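You operate a simulated robot arm through the tools that you are given. There is no shell and no other tool. Be economical: measure what you need, move in short steps, check, and stop when the job is done.

You are at the controls of a simulated robot arm. One attempt, no reset.

Task
Open the blue and orange levers, start the pump, trim the shunt to about 13 L/min, then run the compressor.
Fine: the chiller's levers, both before the pump. The compressor must not trip. Leave the other valves and switches.

The check looks at the end state, three seconds after you hand in, the way a careful person would. Anything else that was tipped, shoved, dropped, spilled or broken makes it a failure.

Robot
A 6-joint arm with a two-finger gripper, fixed in place. Base frame: the origin is at the foot of the arm, x ahead of it, y to its left, z up. Units: cm, degrees, N and s.
It reaches about 129.8 cm from its shoulder. Its first joint turns from -149.0 to 149.0 degrees. Payload 1.57 kg.
The tool frame sits at the grasp point between the pads (the TCP): z along the fingers, y along the line on which they close. The tips reach 2.1 cm beyond it. The gripper opens to 7 cm. The gripper's body begins 5 cm behind the TCP.
Orientation is that of the tool frame in the base frame, as a unit quaternion [w, x, y, z]. With the fingers straight down and closing along the base's y, the tool's x points along the base's -x, its y along +y and its z along -z.

Tools
- The arm moves only by the tool move_arm. Its argument "deltas" is a list of rows, each an object of numbers (a shift or turn left out is 0, a gripper value left out holds the last): "tx", "ty", "tz": the shift along the tool's x, y, z in cm; "rx", "ry", "rz": the turn, a rotation vector about the tool's x, y, z in rad; "fingers": the finger opening in cm, from 0 to 7. In form: [{"tx": .., "ty": .., "tz": .., "rx": .., "ry": .., "rz": .., "fingers": ..}, ...]. A call has 1 to 10 rows; each row is the pose to reach, as a shift and turn from the pose commanded when the call began, along the tool's axes at that moment. Rows are played at 5 a second. More than 5 cm and 8.6 degrees between two rows, or a gripper value outside its range, and nothing of the call is played. A pose out of reach is approached as far as the arm can. The call stops where the force on the tool passes 40 N (or 10 N more than at its start, if that is more) or the arm is blocked; 0.2 s more then pass. The fingers move at their own pace and stop on an object; they squeeze with about 28 N. The grip force told is the motor's: it shows also when the fingers shut on nothing. Time passes only in rows, and 0.2 s behind the last, so rows that repeat a pose let the fingers close. The reply holds the time, the measured pose of the TCP, the force on the tool along the base axes, the opening and the grip force, in the units named above and with some noise, with the torque about the TCP (base axes, N m) and any sound that the robot's microphone picked up, and new pictures: "pictures" is both (left out), scene, wrist or none.
- Cameras (640 x 400 px; columns grow to the right, rows downward): "scene" is fixed at [21.73, -64.11, 126.48]; the picture's right is [0.94, -0.35, 0.00], its down [-0.13, -0.35, -0.93] and it looks along [0.33, 0.87, -0.37] (base axes); focal length 312 px, centre (320, 200). "wrist" rides on the gripper at [7.9, 0.4, -8.1] in the tool frame; the picture's right is [-0.05, 1.00, 0.00], its down [-0.67, -0.04, -0.75] and it looks along [-0.74, -0.04, 0.67] (tool axes); focal length 256 px, centre (320, 200). There is no depth. A picture from a camera that has moved, and an enlarged one, comes with that camera's place and axes in the base frame and with its lens. The place of the scene camera against the robot may be out by one fixed shift of up to 1.2 cm in any direction.
- raise_lower(by): slides the trunk up (or, below 0, down) by that many cm; the arm rides with it, the base frame stays. It gives what a move gives, with no picture.
- enlarge(camera, box): a new picture of the part [left, top, right, bottom] of that camera's present view, enlarged. The clock stands still meanwhile.
- close_job(): hands the job in; it is judged then, once.

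Work in short steps. Places have to be worked out from the pictures, the camera data and where the tool is seen: move nearer, look again, correct. Check each grasp and each placing, and mend what went wrong. You have 120 turns and 200 pictures in all, those below and enlarged ones among them. Open the gripper and draw the arm clear of the work before you hand the job in, unless the task says otherwise; then end with one line.

The tools are called as name(argument=value, ...) on one line, values as JSON. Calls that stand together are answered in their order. move_arm: Moves the arm, as the interface text tells. Its arguments: {"type":"object","properties":{"deltas":{"type":"array","items":{"type":"object","properties":{"tx":{"type":"number"},"ty":{"type":"number"},"tz":{"type":"number"},"rx":{"type":"number"},"ry":{"type":"number"},"rz":{"type":"number"},"fingers":{"type":"number"}}}},"pictures":{"type":"string","enum":["both","scene","wrist","none"]}},"required":["deltas"]} The other tools are called the same way: raise_lower (by) slides the trunk up or down; enlarge (camera, box) takes an enlarged picture of a part of a camera's view; close_job () hands the job in.

At the start:

```text
clock: 0.0
ee_pos: [21.6, 64.03, 93.71]
ee_rot: [-0.001, 0.0, 1.0, 0.0]
force: [-0.1, -0.1, -0.1]
torque: [-0.01, -0.04, 0.01]
width: 7.03
grasp_force: 0.1
trunk travel left (down, up): [-61.8, 35.2]
```

scene: 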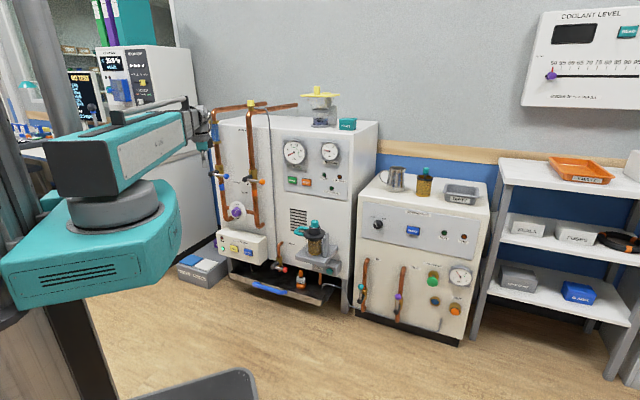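
wrist: 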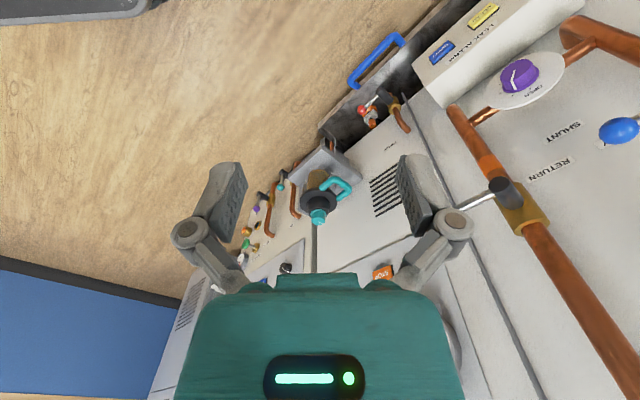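

I'll begin by looking closely at the machine with the pipes and valves.

enlarge(camera="scene", box=[190, 85, 290, 200])

enlarge(camera="scene", box=[200, 190, 350, 310])

enlarge(camera="scene", box=[270, 130, 370, 210])

enlarge(camera="wrist", box=[400, 0, 640, 200])

enlarge(camera="scene", box=[510, 0, 640, 120])

```text
3.48 times, centred on (240, 142) of scene
camera zoom: at [21.73, -64.11, 126.48], right [0.94, -0.35, 0.0], down [-0.13, -0.35, -0.93], along [0.33, 0.87, -0.37], focal length 1086 px, centre (598, 400)
```

zoom: 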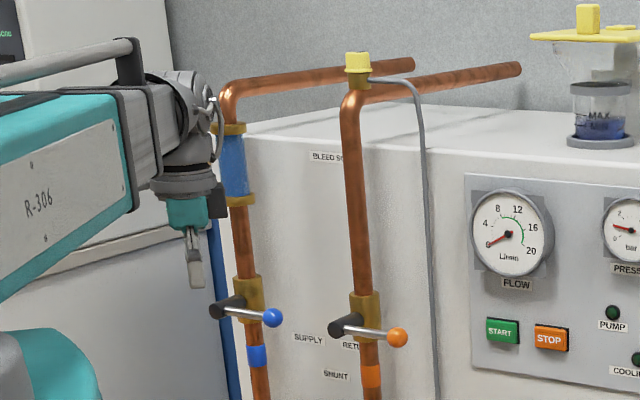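

```text
3.33 times, centred on (275, 250) of scene
camera zoom: at [21.73, -64.11, 126.48], right [0.94, -0.35, 0.0], down [-0.13, -0.35, -0.93], along [0.33, 0.87, -0.37], focal length 1041 px, centre (470, 33)
```

zoom: 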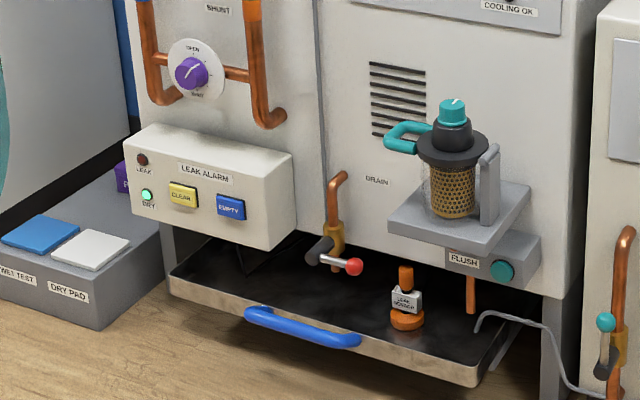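

```text
5.00 times, centred on (320, 170) of scene
camera zoom: at [21.73, -64.11, 126.48], right [0.94, -0.35, 0.0], down [-0.13, -0.35, -0.93], along [0.33, 0.87, -0.37], focal length 1562 px, centre (320, 350)
```

zoom: 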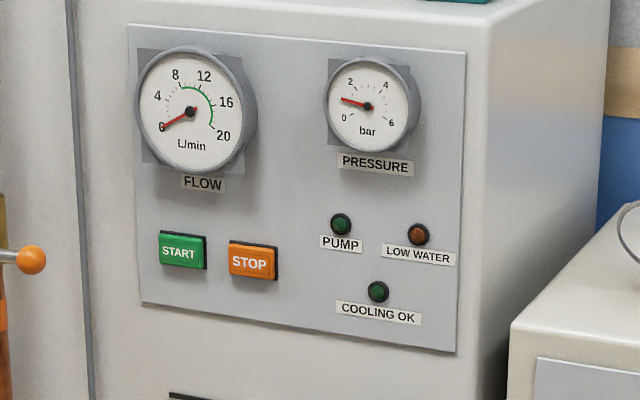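

```text
2.00 times, centred on (520, 100) of wrist
camera zoom: at [13.57, 64.42, 101.74], right [0.05, 1.0, 0.0], down [0.67, -0.04, 0.75], along [0.74, -0.04, -0.67], focal length 512 px, centre (-80, 400)
```

zoom: 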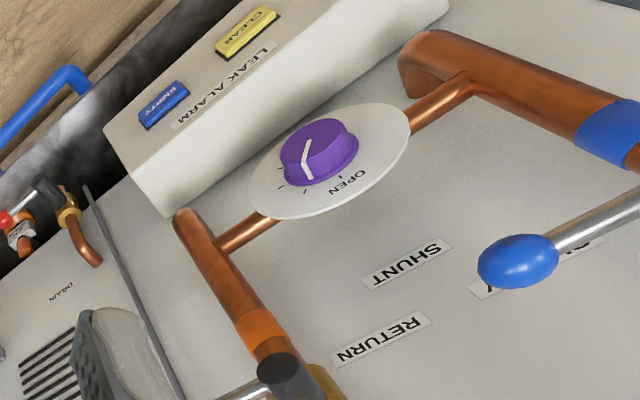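

```text
3.33 times, centred on (575, 60) of scene
camera zoom: at [21.73, -64.11, 126.48], right [0.94, -0.35, 0.0], down [-0.13, -0.35, -0.93], along [0.33, 0.87, -0.37], focal length 1041 px, centre (-530, 667)
```

zoom: 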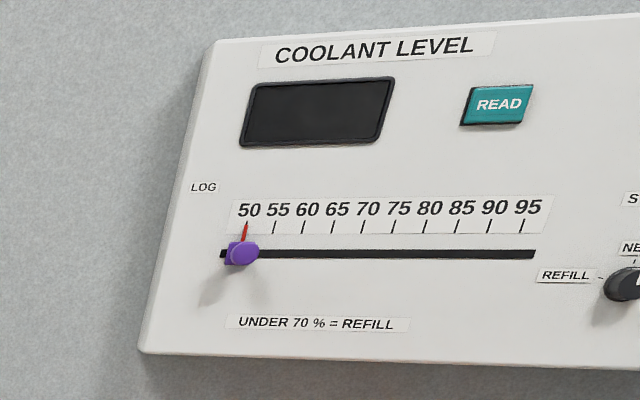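

The blue and orange levers lie across their pipes, so both are shut. Now I'll look at the second machine and the rest of the scene.

enlarge(camera="scene", box=[350, 190, 490, 345])

enlarge(camera="scene", box=[290, 80, 390, 140])

enlarge(camera="scene", box=[50, 30, 200, 130])

```text
2.58 times, centred on (420, 268) of scene
camera zoom: at [21.73, -64.11, 126.48], right [0.94, -0.35, 0.0], down [-0.13, -0.35, -0.93], along [0.33, 0.87, -0.37], focal length 806 px, centre (62, 26)
```

zoom: 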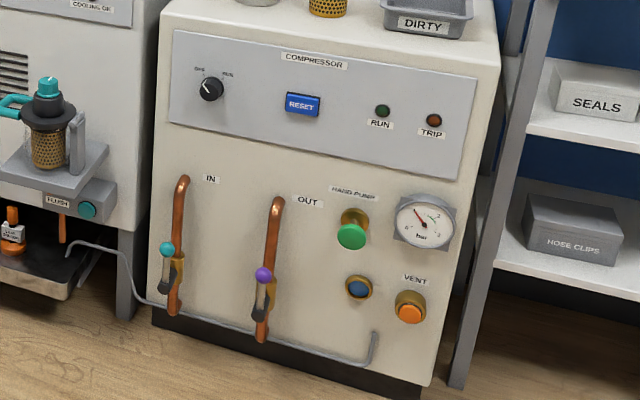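

```text
6.40 times, centred on (340, 110) of scene
camera zoom: at [21.73, -64.11, 126.48], right [0.94, -0.35, 0.0], down [-0.13, -0.35, -0.93], along [0.33, 0.87, -0.37], focal length 1999 px, centre (192, 776)
```

zoom: 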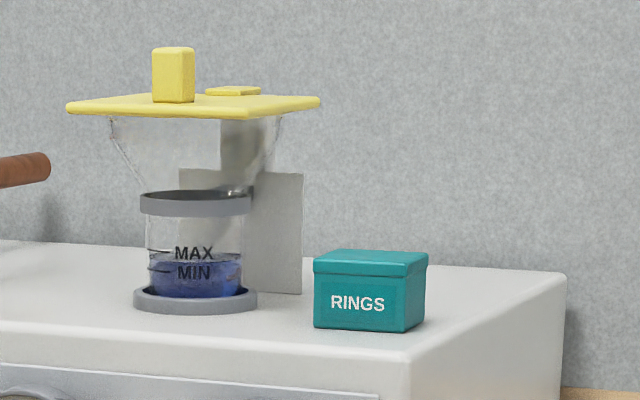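

```text
4.00 times, centred on (125, 80) of scene
camera zoom: at [21.73, -64.11, 126.48], right [0.94, -0.35, 0.0], down [-0.13, -0.35, -0.93], along [0.33, 0.87, -0.37], focal length 1249 px, centre (1100, 680)
```

zoom: 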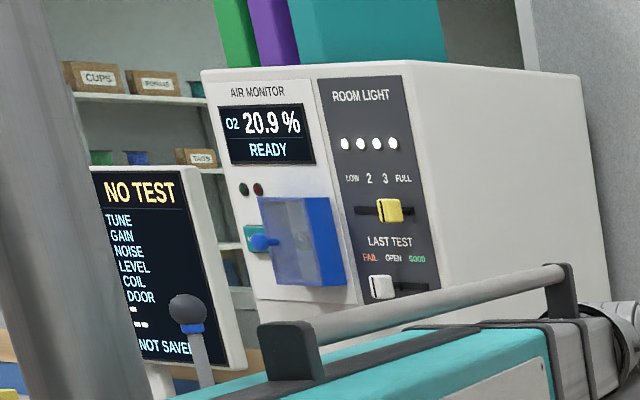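

Triangulating from both cameras puts the blue ball near (31, 97, 77.5) and the shunt knob near (34, 98, 56). The chiller's face is turned about 40° from the base axes. I'll yaw the tool to match, then pitch it to point at the face.

move_arm(deltas=[{"rz": -0.13, "fingers": 0}, {"rz": -0.26}, {"rz": -0.39}, {"rz": -0.52}, {"rz": -0.65}, {"rz": -0.75}], pictures="none")

move_arm(deltas=[{"ry": -0.14}, {"ry": -0.28}, {"ry": -0.42}, {"ry": -0.56}, {"ry": -0.7}, {"ry": -0.84}, {"ry": -0.98}, {"ry": -1.12}, {"ry": -1.26}, {"ry": -1.4}])

```text
clock: 1.4
ee_pos: [21.39, 64.03, 93.65]
ee_rot: [0.0, -0.367, 0.93, 0.0]
force: [-0.1, -0.4, -1.2]
torque: [-0.02, 0.01, 0.02]
width: 0.0
grasp_force: 28.5
trunk travel left (down, up): [-61.8, 35.2]
```

```text
clock: 3.6
ee_pos: [21.46, 64.06, 109.2]
ee_rot: [0.599, -0.28, 0.712, 0.236]
force: [-1.2, -0.9, 0.0]
torque: [-0.01, 0.02, 0.02]
width: 0.01
grasp_force: 28.0
out of reach, approached as far as the arm can: row 2, 3, 4, 5, 6, 7, 8, 9, 10
trunk travel left (down, up): [-61.8, 35.2]
camera wrist: at [14.36, 57.99, 102.65], right [-0.68, 0.74, 0.05], down [-0.43, -0.45, 0.78], along [0.6, 0.51, 0.62], focal length 256 px, centre (320, 200)
```

scene: 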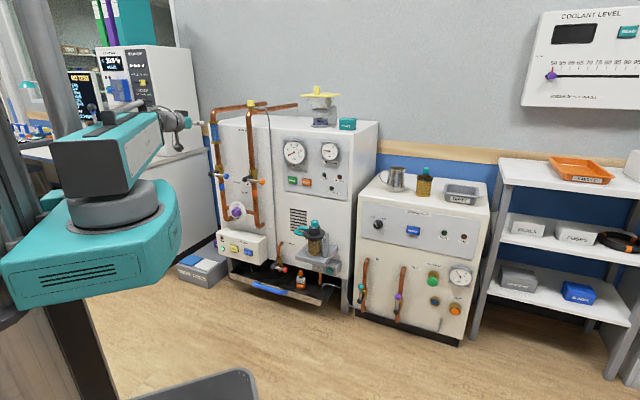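
wrist: 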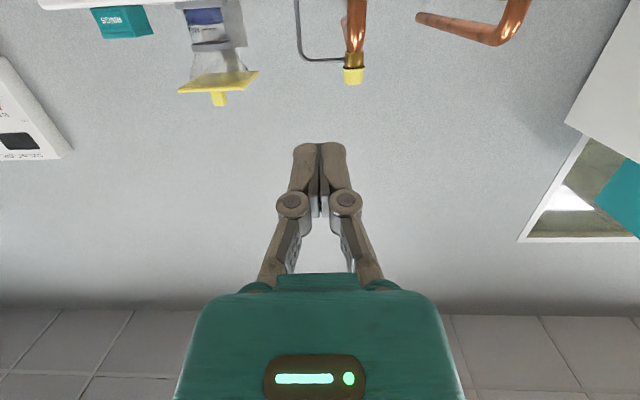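

The arm couldn't hold that height and rose to z=109. I'll lower the trunk so it works at lever height, then finish the pitch.

raise_lower(by=-34)

move_arm(deltas=[{"ry": -0.08}, {"ry": -0.17}])

```text
clock: 6.9
ee_pos: [21.57, 64.09, 75.16]
ee_rot: [0.6, -0.28, 0.712, 0.235]
force: [0.2, -0.8, 0.4]
torque: [0.01, 0.03, -0.03]
width: 0.0
grasp_force: 28.3
trunk travel left (down, up): [-27.8, 69.2]
```

```text
clock: 7.5
ee_pos: [21.45, 64.03, 78.32]
ee_rot: [0.658, -0.259, 0.658, 0.259]
force: [0.0, 0.9, 0.6]
torque: [0.06, 0.0, 0.04]
width: 0.0
grasp_force: 27.6
out of reach, approached as far as the arm can: row 1, 2
trunk travel left (down, up): [-27.8, 69.2]
camera wrist: at [15.23, 58.83, 70.29], right [-0.68, 0.73, 0.05], down [-0.52, -0.53, 0.67], along [0.52, 0.43, 0.74], focal length 256 px, centre (320, 200)
```

scene: 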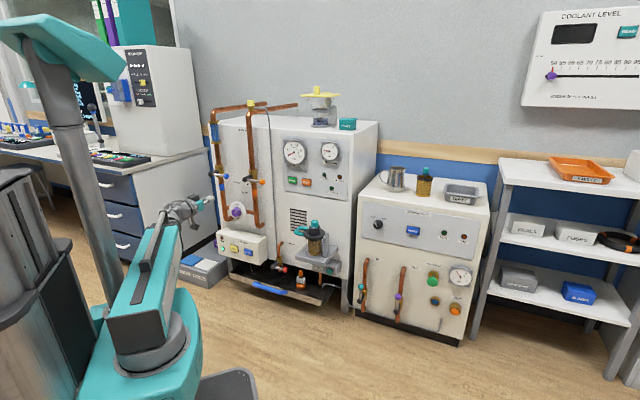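
wrist: 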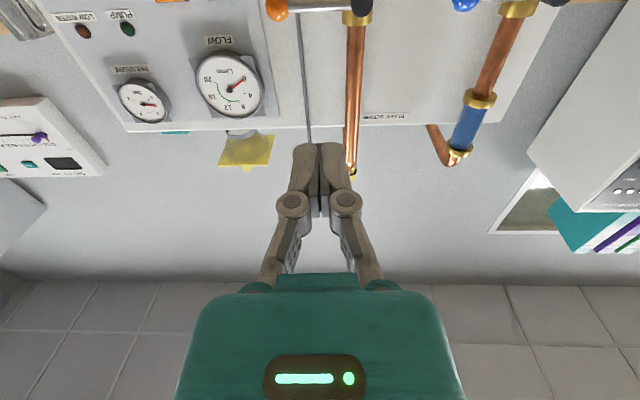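

The balls triangulate to about blue (31, 96, 77.4) and orange (46.3, 80, 77.4), with the face normal near (0.71, 0.70). I'll move to a standoff below the blue lever's rod.

move_arm(deltas=[{"tx": 0.7, "ty": 2.8, "tz": 2.4, "rx": -0.035}, {"tx": 1.4, "ty": 5.6, "tz": 4.8, "rx": -0.035}, {"tx": 2.1, "ty": 8.4, "tz": 7.2, "rx": -0.035}, {"tx": 2.8, "ty": 11.2, "tz": 9.6, "rx": -0.035}, {"tx": 3.5, "ty": 14, "tz": 12, "rx": -0.035}, {"tx": 4.2, "ty": 16.8, "tz": 14.4, "rx": -0.035}, {"tx": 4.8, "ty": 19.5, "tz": 16.8, "rx": -0.035}])

```text
clock: 9.1
ee_pos: [20.37, 89.62, 78.25]
ee_rot: [0.652, -0.271, 0.654, 0.271]
force: [0.6, 0.4, 0.8]
torque: [0.01, 0.02, 0.01]
width: 0.02
grasp_force: 28.5
out of reach, approached as far as the arm can: row 1, 2, 3, 4, 5, 6, 7
trunk travel left (down, up): [-27.8, 69.2]
camera wrist: at [14.35, 84.22, 70.29], right [-0.71, 0.71, 0.05], down [-0.5, -0.55, 0.67], along [0.5, 0.45, 0.74], focal length 256 px, centre (320, 200)
```

scene: 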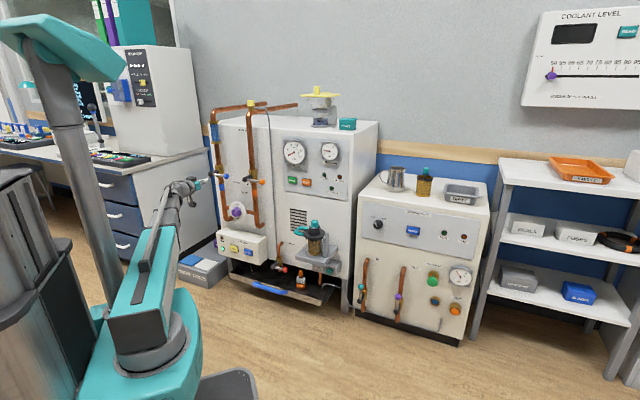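
wrist: 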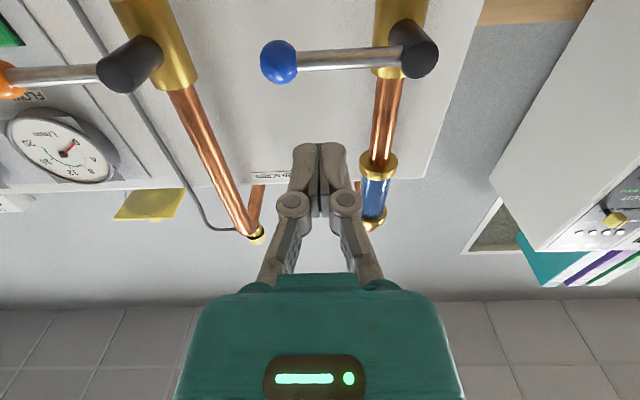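

Height 78 is this pose's lower limit. I'll drop the trunk another 12 cm, then rise to just below the blue rod and advance.

raise_lower(by=-12)

move_arm(deltas=[{"tx": -3}, {"tx": -6.5}], pictures="none")

```text
clock: 10.6
ee_pos: [20.38, 89.62, 66.32]
ee_rot: [0.652, -0.271, 0.654, 0.27]
force: [-0.1, 0.6, -0.6]
torque: [0.01, 0.01, -0.01]
width: 0.01
grasp_force: 28.0
trunk travel left (down, up): [-15.8, 81.2]
```

```text
clock: 11.2
ee_pos: [20.36, 89.63, 66.34]
ee_rot: [0.652, -0.272, 0.654, 0.27]
force: [0.1, 0.5, -0.5]
torque: [-0.04, -0.02, -0.02]
width: 0.01
grasp_force: 27.9
out of reach, approached as far as the arm can: row 1, 2
trunk travel left (down, up): [-15.8, 81.2]
```

The commanded pose seems to lag well below the measured one. I'll step up and watch where the arm starts to follow.

move_arm(deltas=[{"tx": -4.5}, {"tx": -9}, {"tx": -13.5}, {"tx": -18}], pictures="none")

```text
clock: 12.2
ee_pos: [20.34, 89.57, 66.29]
ee_rot: [0.652, -0.272, 0.654, 0.271]
force: [0.0, 0.0, 0.5]
torque: [-0.02, 0.01, -0.03]
width: 0.01
grasp_force: 28.2
out of reach, approached as far as the arm can: row 1, 2, 3, 4
trunk travel left (down, up): [-15.8, 81.2]
```

move_arm(deltas=[{"tx": -2}, {"tx": -4}, {"tx": -6}], pictures="none")

```text
clock: 13.0
ee_pos: [20.43, 89.57, 66.28]
ee_rot: [0.652, -0.271, 0.654, 0.27]
force: [-0.3, -0.5, -0.2]
torque: [-0.02, 0.05, -0.02]
width: 0.0
grasp_force: 28.1
out of reach, approached as far as the arm can: row 1, 2, 3
trunk travel left (down, up): [-15.8, 81.2]
```

The wrist height turns out to be fixed relative to the trunk, so the trunk sets z and move_arm handles the horizontal motion. I'll raise to z≈73 below the rod, then shift left and advance part way.

raise_lower(by=6.5)

move_arm(deltas=[{"ty": 1, "tz": 3}, {"ty": 2.1, "tz": 6}, {"ty": 2.1, "tz": 8}])

```text
clock: 14.1
ee_pos: [20.45, 89.51, 72.73]
ee_rot: [0.652, -0.271, 0.654, 0.271]
force: [0.1, 0.1, 0.0]
torque: [0.0, -0.03, 0.01]
width: 0.0
grasp_force: 28.5
trunk travel left (down, up): [-22.3, 74.7]
```

```text
clock: 14.9
ee_pos: [24.46, 96.69, 72.77]
ee_rot: [0.652, -0.271, 0.655, 0.27]
force: [0.0, 0.1, -0.4]
torque: [-0.01, 0.01, -0.04]
width: 0.0
grasp_force: 28.0
trunk travel left (down, up): [-22.3, 74.7]
camera wrist: at [18.47, 91.28, 64.78], right [-0.71, 0.71, 0.05], down [-0.5, -0.55, 0.67], along [0.5, 0.45, 0.74], focal length 256 px, centre (320, 200)
```

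scene: 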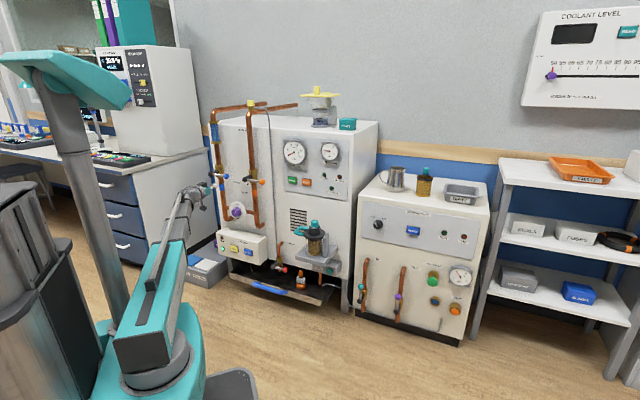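
wrist: 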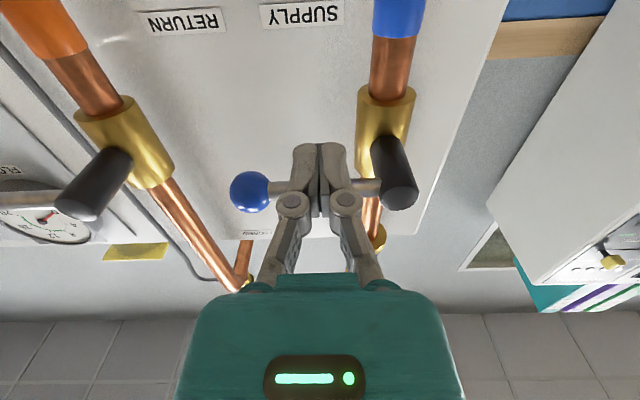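

The fingertips sit below the rod between ball and hub. I'll advance the rest of the way and raise gently.

move_arm(deltas=[{"tz": 1.3}, {"tz": 2.6}], pictures="none")

raise_lower(by=4.5)

move_arm(deltas=[{"tz": 0}])

```text
clock: 15.5
ee_pos: [26.43, 98.54, 72.71]
ee_rot: [0.653, -0.271, 0.654, 0.271]
force: [0.0, -1.0, 0.5]
torque: [-0.01, 0.03, -0.01]
width: 0.01
grasp_force: 28.0
trunk travel left (down, up): [-22.3, 74.7]
```

```text
clock: 16.3
ee_pos: [26.48, 98.55, 77.18]
ee_rot: [0.652, -0.271, 0.654, 0.27]
force: [0.2, -0.4, -0.2]
torque: [-0.01, 0.01, 0.0]
width: 0.0
grasp_force: 28.3
trunk travel left (down, up): [-26.8, 70.2]
```

```text
clock: 16.7
ee_pos: [26.36, 98.51, 77.19]
ee_rot: [0.652, -0.272, 0.654, 0.271]
force: [-0.7, 0.2, -0.3]
torque: [0.02, 0.0, 0.02]
width: 0.0
grasp_force: 27.9
trunk travel left (down, up): [-26.8, 70.2]
camera wrist: at [20.36, 93.08, 69.26], right [-0.71, 0.71, 0.05], down [-0.5, -0.55, 0.67], along [0.5, 0.45, 0.74], focal length 256 px, centre (320, 200)
```

scene: 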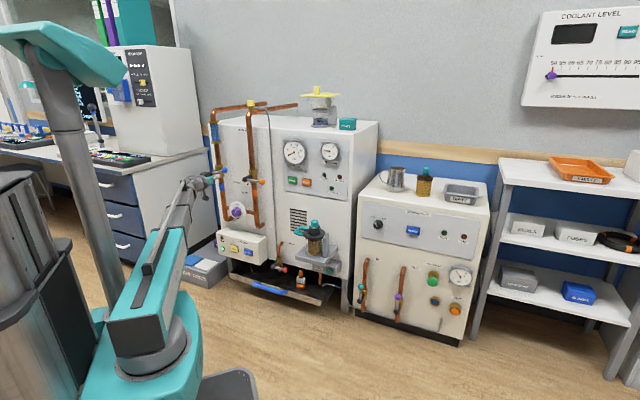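
wrist: 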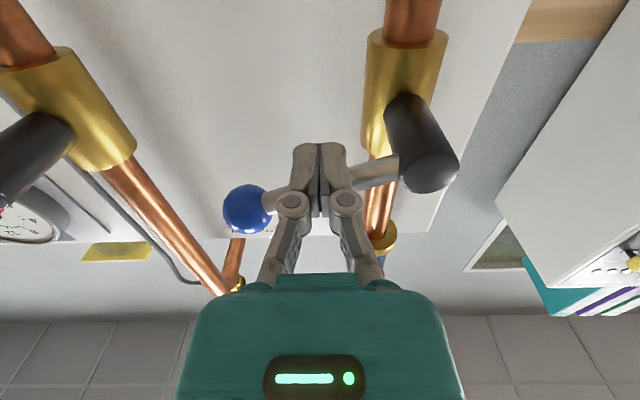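

The rod is tilting upward with almost no force. I'll keep raising, then push left toward the hub.

raise_lower(by=4.5)

move_arm(deltas=[{"ty": 0.5}, {"ty": 1.2}, {"ty": 1.9}, {"ty": 2.6}, {"ty": 3.2}])

```text
clock: 17.6
ee_pos: [26.4, 98.55, 81.73]
ee_rot: [0.652, -0.271, 0.655, 0.27]
force: [-0.6, 0.1, -0.7]
torque: [0.0, 0.01, 0.01]
width: 0.0
grasp_force: 28.1
trunk travel left (down, up): [-31.3, 65.7]
```

```text
clock: 18.8
ee_pos: [24.2, 100.75, 81.83]
ee_rot: [0.652, -0.272, 0.654, 0.271]
force: [1.1, -1.4, -0.3]
torque: [0.0, 0.05, -0.03]
width: 0.0
grasp_force: 27.6
trunk travel left (down, up): [-31.3, 65.7]
camera wrist: at [18.08, 95.29, 73.76], right [-0.71, 0.71, 0.05], down [-0.5, -0.55, 0.67], along [0.5, 0.45, 0.74], focal length 256 px, centre (320, 200)
```

scene: 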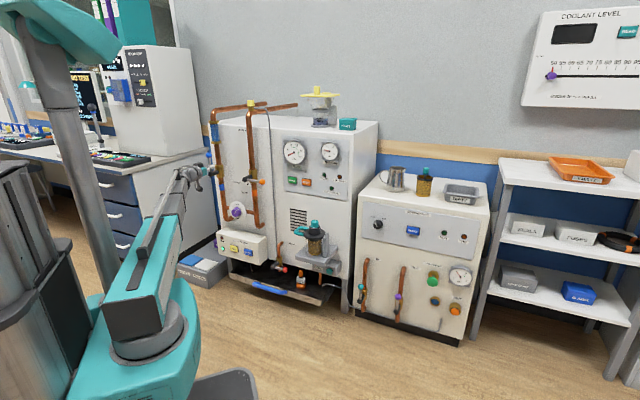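
wrist: 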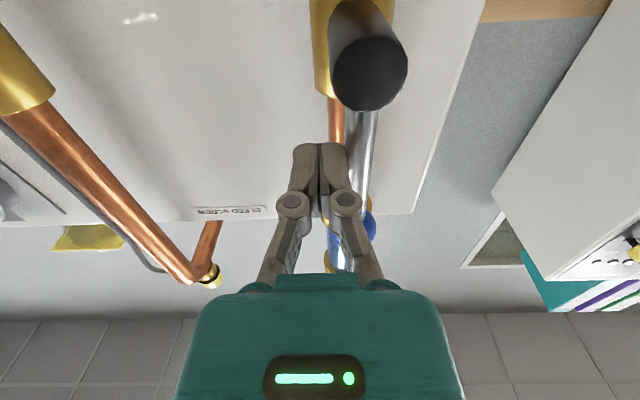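

enlarge(camera="scene", box=[190, 130, 280, 210])

move_arm(deltas=[{"ty": 0.4}, {"ty": 0.8}])

```text
5.00 times, centred on (235, 170) of scene
camera zoom: at [21.73, -64.11, 126.48], right [0.94, -0.35, 0.0], down [-0.13, -0.35, -0.93], along [0.33, 0.87, -0.37], focal length 1562 px, centre (745, 350)
```

zoom: 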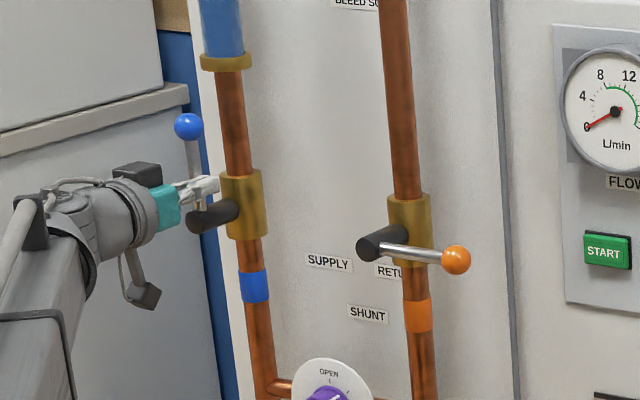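

```text
clock: 19.5
ee_pos: [24.12, 100.75, 81.69]
ee_rot: [0.653, -0.267, 0.657, 0.266]
force: [2.6, -3.2, -0.8]
torque: [0.0, 0.02, -0.08]
width: 0.0
grasp_force: 27.9
trunk travel left (down, up): [-31.3, 65.7]
stopped in row 2: the force on the tool passed its limit at 43 N (the readings are from after the stop); the commanded pose is now the measured one
camera wrist: at [17.97, 95.39, 73.78], right [-0.7, 0.72, 0.05], down [-0.51, -0.54, 0.67], along [0.51, 0.44, 0.74], focal length 256 px, centre (320, 200)
```

scene: 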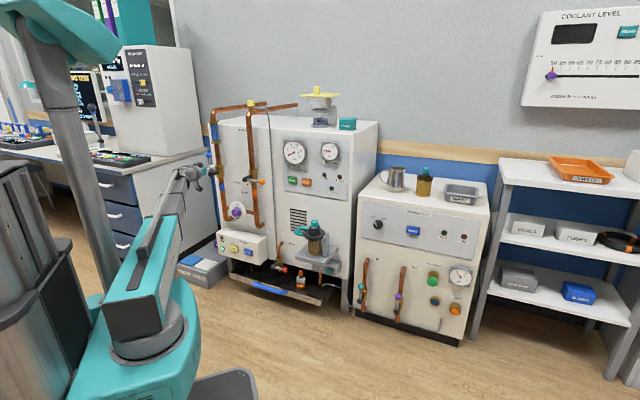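
wrist: 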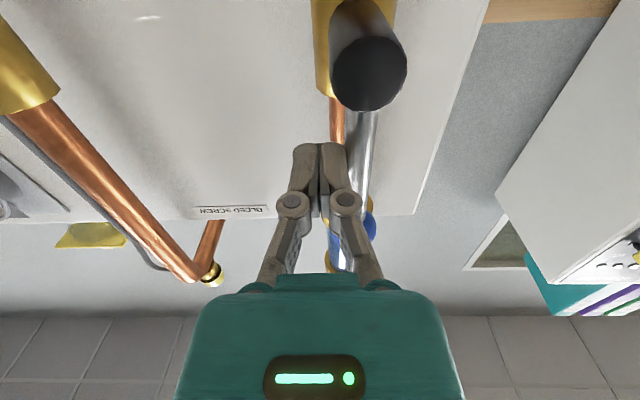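

The push hit the end stop with the lever upright, so blue is open. I'll back off, move right to the orange lever, and drop below its rod.

move_arm(deltas=[{"ty": -0.5, "tz": -3, "rx": -0.013}, {"ty": -0.5, "tz": -7}, {"ty": -5, "tz": -8}, {"ty": -9.5, "tz": -8}, {"ty": -14, "tz": -8}, {"ty": -18.5, "tz": -8}, {"ty": -22, "tz": -8}, {"ty": -25.4, "tz": -8}], pictures="none")

raise_lower(by=-9)

move_arm(deltas=[{"tz": 2.5}, {"tz": 5}])

```text
clock: 21.3
ee_pos: [36.08, 77.07, 81.7]
ee_rot: [0.653, -0.267, 0.657, 0.266]
force: [-1.4, -0.2, -0.5]
torque: [0.0, 0.02, -0.02]
width: 0.0
grasp_force: 27.8
trunk travel left (down, up): [-31.3, 65.7]
```

```text
clock: 22.5
ee_pos: [36.12, 77.11, 72.73]
ee_rot: [0.653, -0.267, 0.657, 0.267]
force: [-0.5, 0.4, -0.3]
torque: [-0.01, -0.02, -0.01]
width: 0.0
grasp_force: 27.7
trunk travel left (down, up): [-22.3, 74.7]
```

```text
clock: 23.1
ee_pos: [39.71, 80.53, 72.85]
ee_rot: [0.653, -0.267, 0.657, 0.266]
force: [0.1, -0.4, -0.4]
torque: [0.03, 0.06, 0.04]
width: 0.0
grasp_force: 28.1
trunk travel left (down, up): [-22.3, 74.7]
camera wrist: at [33.54, 75.18, 64.76], right [-0.7, 0.71, 0.05], down [-0.5, -0.54, 0.67], along [0.51, 0.44, 0.74], focal length 256 px, centre (320, 200)
```

scene: 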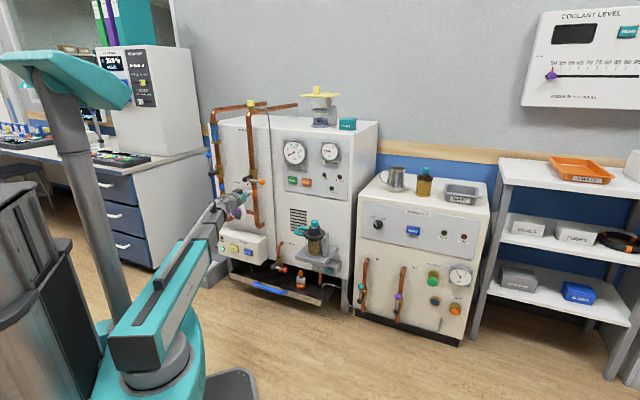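
wrist: 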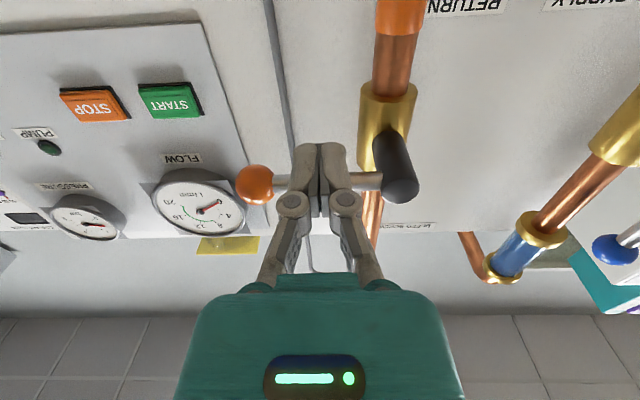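

This is the same geometry as at the blue lever, so I'll repeat the sequence: advance 3.4, raise 9, push left about 3.5.

move_arm(deltas=[{"tz": 1.7}, {"tz": 3.4}], pictures="none")

raise_lower(by=4.5)

raise_lower(by=4.5)

move_arm(deltas=[{"ty": 0.6}, {"ty": 1.2}, {"ty": 1.8}, {"ty": 2.4}, {"ty": 2.8}, {"ty": 3.2}, {"ty": 3.5}, {"ty": 3.8}])

enlarge(camera="scene", box=[190, 120, 280, 200])

```text
clock: 23.7
ee_pos: [42.1, 82.81, 72.77]
ee_rot: [0.653, -0.267, 0.657, 0.266]
force: [0.5, -1.5, 0.3]
torque: [-0.01, 0.01, 0.0]
width: 0.0
grasp_force: 28.0
trunk travel left (down, up): [-22.3, 74.7]
```

```text
clock: 24.6
ee_pos: [41.97, 82.91, 77.28]
ee_rot: [0.653, -0.267, 0.657, 0.266]
force: [-0.5, 0.7, -0.5]
torque: [-0.01, -0.01, -0.01]
width: 0.0
grasp_force: 28.3
trunk travel left (down, up): [-26.8, 70.2]
```

```text
clock: 25.5
ee_pos: [42.13, 82.95, 81.68]
ee_rot: [0.654, -0.267, 0.656, 0.267]
force: [1.2, 0.0, -0.4]
torque: [-0.03, 0.0, -0.05]
width: 0.0
grasp_force: 27.9
trunk travel left (down, up): [-31.3, 65.7]
```

```text
clock: 27.3
ee_pos: [39.73, 85.26, 81.79]
ee_rot: [0.653, -0.264, 0.658, 0.265]
force: [12.5, -20.1, -7.0]
torque: [-0.17, -0.05, -0.29]
width: 0.0
grasp_force: 28.0
trunk travel left (down, up): [-31.3, 65.7]
camera wrist: at [33.57, 79.97, 73.76], right [-0.69, 0.72, 0.06], down [-0.51, -0.54, 0.67], along [0.51, 0.44, 0.74], focal length 256 px, centre (320, 200)
```

scene: 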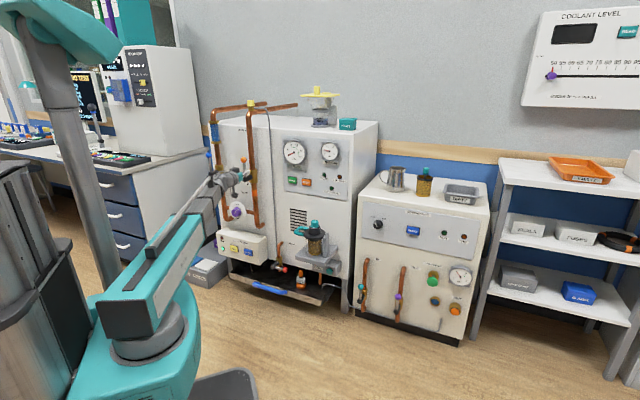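
wrist: 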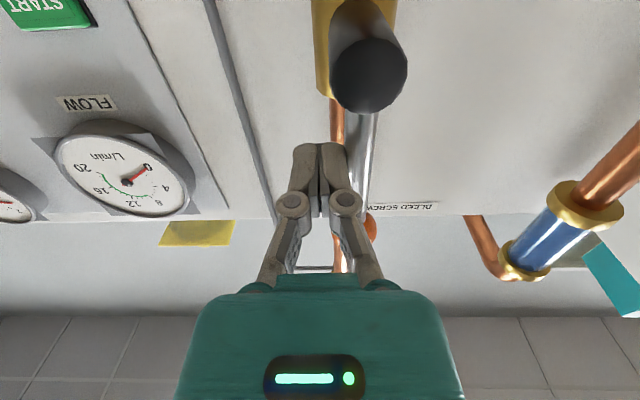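

```text
5.00 times, centred on (235, 160) of scene
camera zoom: at [21.73, -64.11, 126.48], right [0.94, -0.35, 0.0], down [-0.13, -0.35, -0.93], along [0.33, 0.87, -0.37], focal length 1562 px, centre (745, 400)
```

zoom: 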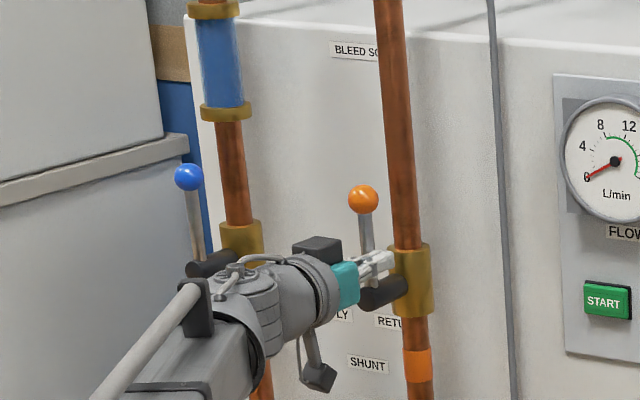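

Both levers are open. START triangulates to about (61.9, 81.4, 76.2), so I'll back off, move right, and lower to its height.

move_arm(deltas=[{"ty": -0.6, "tz": -2}, {"ty": -0.6, "tz": -6, "rx": -0.014}, {"ty": -4, "tz": -8, "rx": -0.014}, {"ty": -8.5, "tz": -8, "rx": -0.014}, {"ty": -13, "tz": -8, "rx": -0.014}, {"ty": -17.5, "tz": -6, "rx": -0.014}, {"ty": -18.4, "tz": -2, "rx": -0.014}], pictures="none")

raise_lower(by=-5.5)

move_arm(deltas=[{"tz": 3}, {"tz": 6}])

enlarge(camera="scene", box=[250, 130, 350, 210])

```text
clock: 28.9
ee_pos: [50.88, 71.16, 81.8]
ee_rot: [0.651, -0.272, 0.655, 0.271]
force: [-0.2, 0.4, 0.4]
torque: [-0.02, 0.01, 0.01]
width: 0.0
grasp_force: 28.2
trunk travel left (down, up): [-31.3, 65.7]
```

```text
clock: 29.8
ee_pos: [50.79, 71.04, 76.19]
ee_rot: [0.651, -0.272, 0.654, 0.271]
force: [0.1, -0.3, 0.6]
torque: [-0.01, 0.01, -0.01]
width: 0.0
grasp_force: 27.9
trunk travel left (down, up): [-25.8, 71.2]
```

```text
clock: 30.4
ee_pos: [55.1, 75.33, 76.21]
ee_rot: [0.65, -0.272, 0.656, 0.271]
force: [-0.2, -0.6, 0.8]
torque: [-0.02, 0.03, -0.02]
width: 0.0
grasp_force: 27.8
trunk travel left (down, up): [-25.8, 71.2]
camera wrist: at [49.08, 69.85, 68.25], right [-0.71, 0.7, 0.05], down [-0.5, -0.55, 0.67], along [0.5, 0.45, 0.74], focal length 256 px, centre (320, 200)
```

scene: 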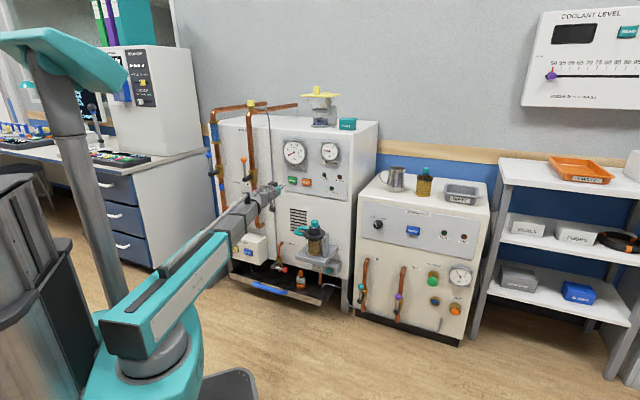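
wrist: 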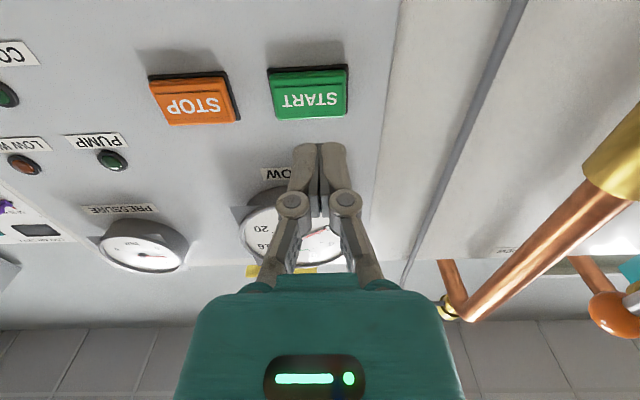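

```text
5.00 times, centred on (300, 170) of scene
camera zoom: at [21.73, -64.11, 126.48], right [0.94, -0.35, 0.0], down [-0.13, -0.35, -0.93], along [0.33, 0.87, -0.37], focal length 1562 px, centre (420, 350)
```

zoom: 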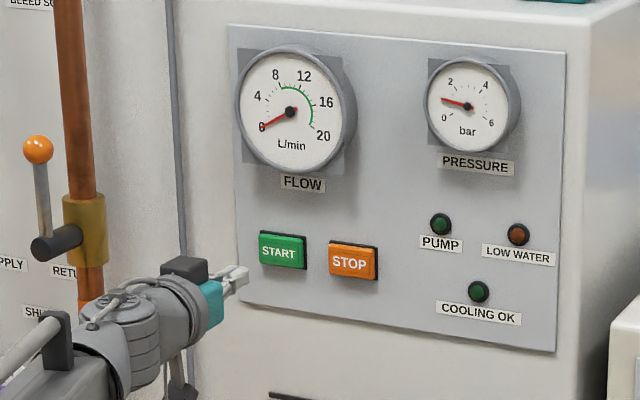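

Height matches START, and I need only 0.6 cm to the right. I'll advance and press in small steps.

move_arm(deltas=[{"ty": -0.6, "tz": 3}, {"ty": -0.6, "tz": 5.5}, {"ty": -0.6, "tz": 6.2}, {"ty": -0.6, "tz": 6.6}, {"ty": -0.6, "tz": 7.0}, {"ty": -0.6, "tz": 7.3}, {"ty": -0.6, "tz": 7.6}], pictures="wrist")

enlarge(camera="scene", box=[250, 130, 350, 210])

```text
clock: 32.0
ee_pos: [60.78, 80.04, 76.15]
ee_rot: [0.65, -0.273, 0.655, 0.272]
force: [-14.3, -16.8, -7.9]
torque: [-0.07, 0.1, -0.03]
width: 0.61
grasp_force: 28.5
trunk travel left (down, up): [-25.8, 71.2]
heard: click
camera wrist: at [54.7, 74.67, 68.26], right [-0.71, 0.7, 0.05], down [-0.5, -0.55, 0.67], along [0.5, 0.45, 0.74], focal length 256 px, centre (320, 200)
```

wrist: 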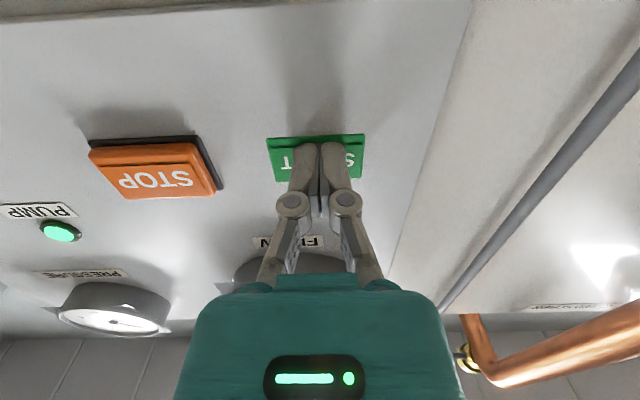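

```text
5.00 times, centred on (300, 170) of scene
camera zoom: at [21.73, -64.11, 126.48], right [0.94, -0.35, 0.0], down [-0.13, -0.35, -0.93], along [0.33, 0.87, -0.37], focal length 1562 px, centre (420, 350)
```

zoom: 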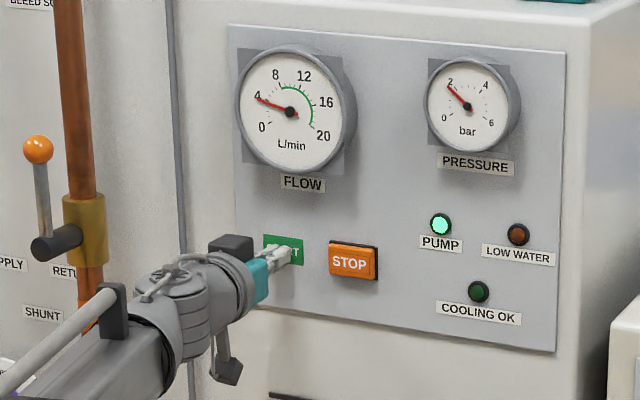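

The pump lamp is lit and flow is rising. I'll release and retreat, then move across to the shunt knob with the fingers open.

move_arm(deltas=[{"tz": -4}, {"tz": -8.5}, {"tz": -13}, {"tz": -17.5, "ty": 1}, {"tz": -20, "ty": 5}, {"tz": -20, "ty": 9.8}, {"tz": -20, "ty": 14.5}, {"tz": -20, "ty": 19}, {"tz": -20, "ty": 23.5}, {"tz": -20, "ty": 28, "fingers": 7}], pictures="none")

raise_lower(by=-20)

move_arm(deltas=[{"ty": 2}, {"ty": 3.8}])

enlarge(camera="scene", box=[200, 180, 280, 270])

enlarge(camera="scene", box=[270, 130, 370, 210])

```text
clock: 34.2
ee_pos: [26.84, 85.79, 76.19]
ee_rot: [0.651, -0.272, 0.655, 0.271]
force: [0.2, -0.3, -0.3]
torque: [0.0, 0.01, 0.03]
width: 4.2
grasp_force: 0.0
trunk travel left (down, up): [-25.8, 71.2]
```

```text
clock: 36.4
ee_pos: [26.84, 85.86, 56.24]
ee_rot: [0.65, -0.272, 0.655, 0.272]
force: [0.2, -0.1, 0.0]
torque: [-0.05, -0.02, -0.02]
width: 7.0
grasp_force: 0.1
trunk travel left (down, up): [-5.8, 91.2]
```

```text
clock: 37.0
ee_pos: [24.18, 88.62, 56.17]
ee_rot: [0.651, -0.272, 0.654, 0.272]
force: [1.2, -0.3, -1.5]
torque: [0.01, 0.03, 0.02]
width: 6.99
grasp_force: 0.1
trunk travel left (down, up): [-5.8, 91.2]
camera wrist: at [18.16, 83.09, 48.26], right [-0.71, 0.7, 0.05], down [-0.5, -0.55, 0.67], along [0.5, 0.45, 0.74], focal length 256 px, centre (320, 200)
```

scene: 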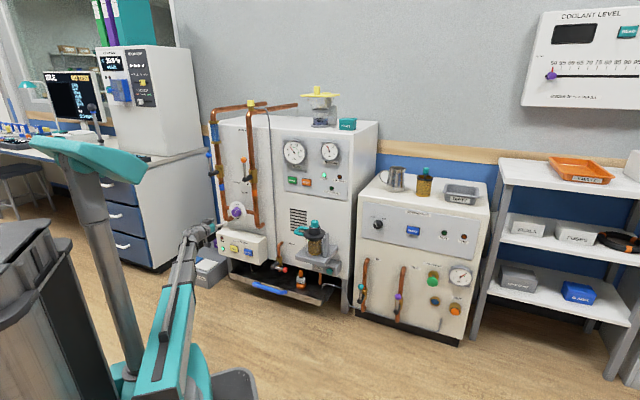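
wrist: 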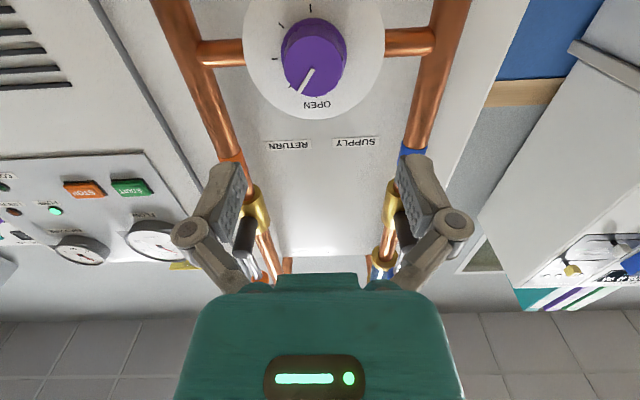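

```text
4.44 times, centred on (240, 225) of scene
camera zoom: at [21.73, -64.11, 126.48], right [0.94, -0.35, 0.0], down [-0.13, -0.35, -0.93], along [0.33, 0.87, -0.37], focal length 1388 px, centre (676, 89)
```

zoom: 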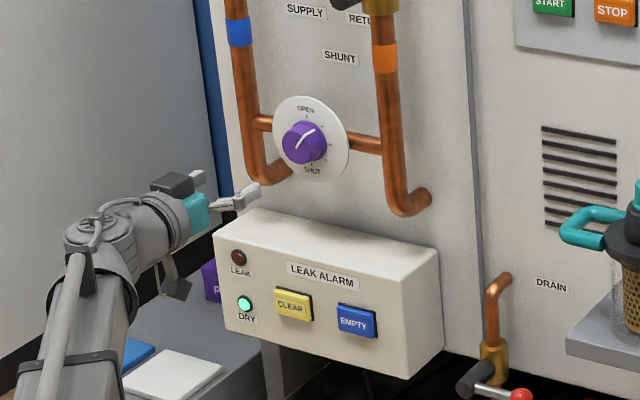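

```text
5.00 times, centred on (320, 170) of scene
camera zoom: at [21.73, -64.11, 126.48], right [0.94, -0.35, 0.0], down [-0.13, -0.35, -0.93], along [0.33, 0.87, -0.37], focal length 1562 px, centre (320, 350)
```

zoom: 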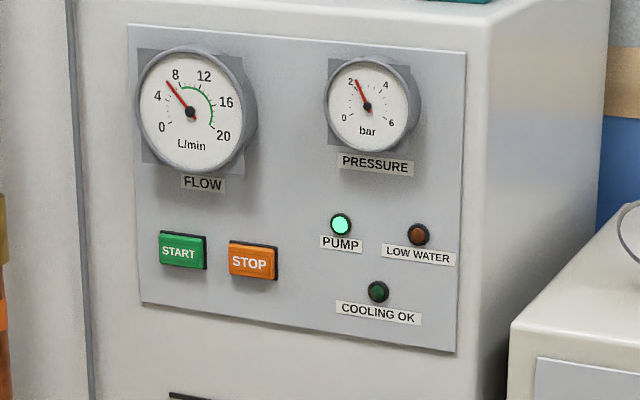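

Flow sits at about 6.5 with the shunt near OPEN, so I need to turn it clockwise. The knob is near (34.1, 98.2, 55.5) and about 5 cm across, so I'll lower 0.6 and approach with the fingers straddling it.

raise_lower(by=-0.6)

move_arm(deltas=[{"ty": -0.3, "tz": 4}, {"ty": -0.3, "tz": 8}, {"ty": -0.3, "tz": 9.5}])

enlarge(camera="scene", box=[200, 180, 280, 270])

```text
clock: 37.5
ee_pos: [24.22, 88.57, 55.61]
ee_rot: [0.651, -0.272, 0.654, 0.272]
force: [0.7, -0.6, -0.1]
torque: [0.01, 0.0, 0.01]
width: 7.01
grasp_force: 0.1
trunk travel left (down, up): [-5.2, 91.8]
```

```text
clock: 38.3
ee_pos: [31.07, 95.07, 55.58]
ee_rot: [0.65, -0.272, 0.656, 0.271]
force: [-0.1, -0.1, 0.1]
torque: [0.01, -0.02, 0.01]
width: 7.01
grasp_force: 0.1
trunk travel left (down, up): [-5.2, 91.8]
camera wrist: at [25.14, 89.59, 47.64], right [-0.71, 0.7, 0.05], down [-0.5, -0.55, 0.67], along [0.5, 0.45, 0.74], focal length 256 px, centre (320, 200)
```

scene: 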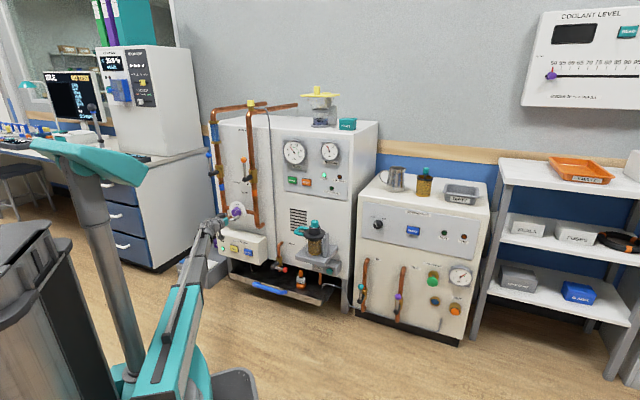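
wrist: 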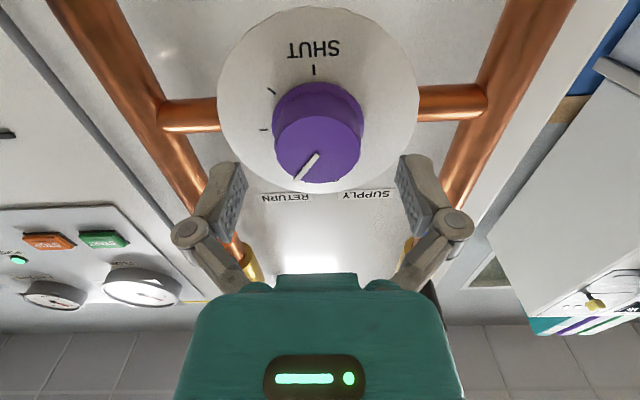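

```text
4.44 times, centred on (240, 225) of scene
camera zoom: at [21.73, -64.11, 126.48], right [0.94, -0.35, 0.0], down [-0.13, -0.35, -0.93], along [0.33, 0.87, -0.37], focal length 1388 px, centre (676, 89)
```

zoom: 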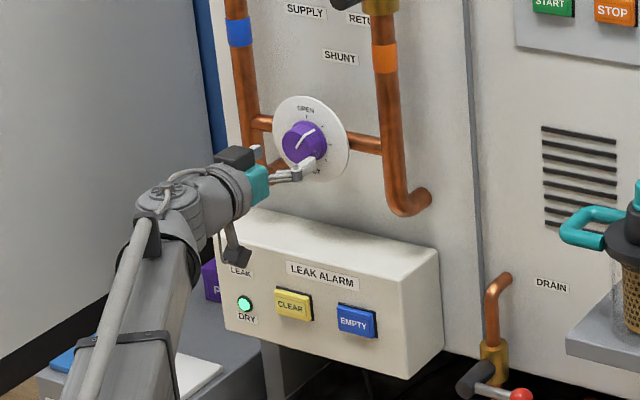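

Fusing all views puts the knob's front at n≈93, z≈56.3. I'll raise 0.6, advance 3.4, and check.

raise_lower(by=0.6)

move_arm(deltas=[{"tz": 1.2}, {"tz": 2.4}, {"tz": 3.4}])

enlarge(camera="scene", box=[200, 180, 280, 270])

```text
clock: 38.9
ee_pos: [31.08, 95.11, 56.17]
ee_rot: [0.65, -0.272, 0.655, 0.271]
force: [-0.1, -0.1, -0.8]
torque: [0.0, -0.01, 0.04]
width: 7.03
grasp_force: 0.1
trunk travel left (down, up): [-5.8, 91.2]
```

```text
clock: 39.7
ee_pos: [33.58, 97.4, 56.23]
ee_rot: [0.651, -0.272, 0.655, 0.271]
force: [-0.6, 0.2, -0.3]
torque: [-0.01, 0.01, 0.01]
width: 7.01
grasp_force: 0.0
trunk travel left (down, up): [-5.8, 91.2]
camera wrist: at [27.52, 91.98, 48.25], right [-0.71, 0.7, 0.05], down [-0.5, -0.55, 0.67], along [0.5, 0.45, 0.74], focal length 256 px, centre (320, 200)
```

scene: 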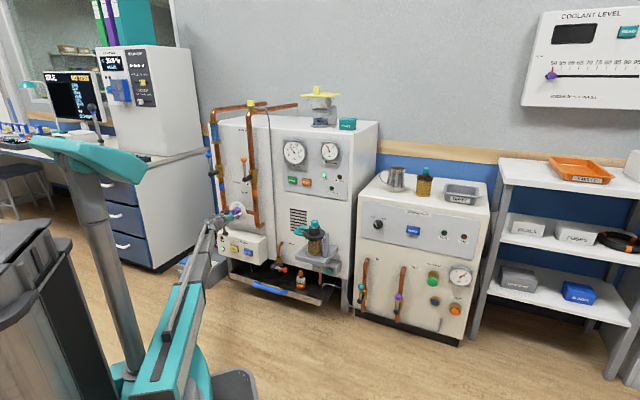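
wrist: 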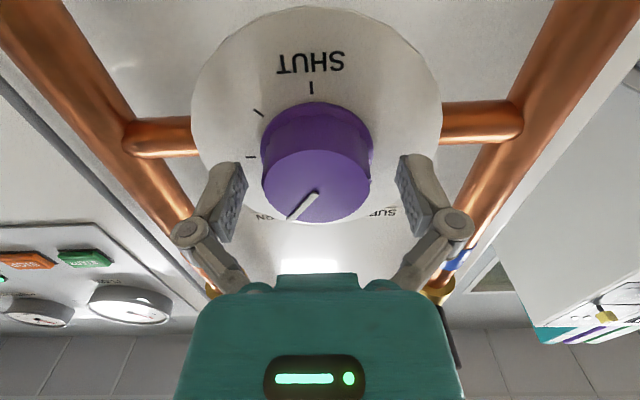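

```text
4.44 times, centred on (240, 225) of scene
camera zoom: at [21.73, -64.11, 126.48], right [0.94, -0.35, 0.0], down [-0.13, -0.35, -0.93], along [0.33, 0.87, -0.37], focal length 1388 px, centre (676, 89)
```

zoom: 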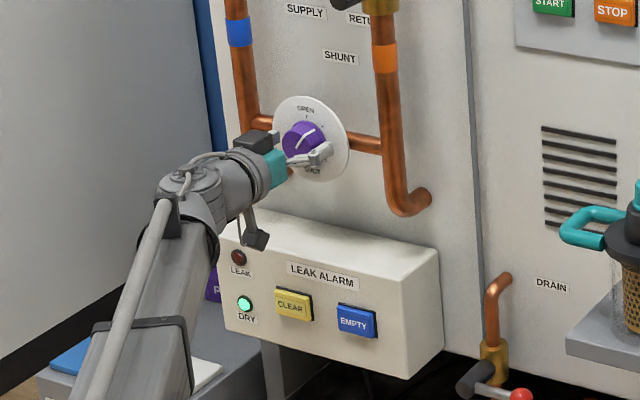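

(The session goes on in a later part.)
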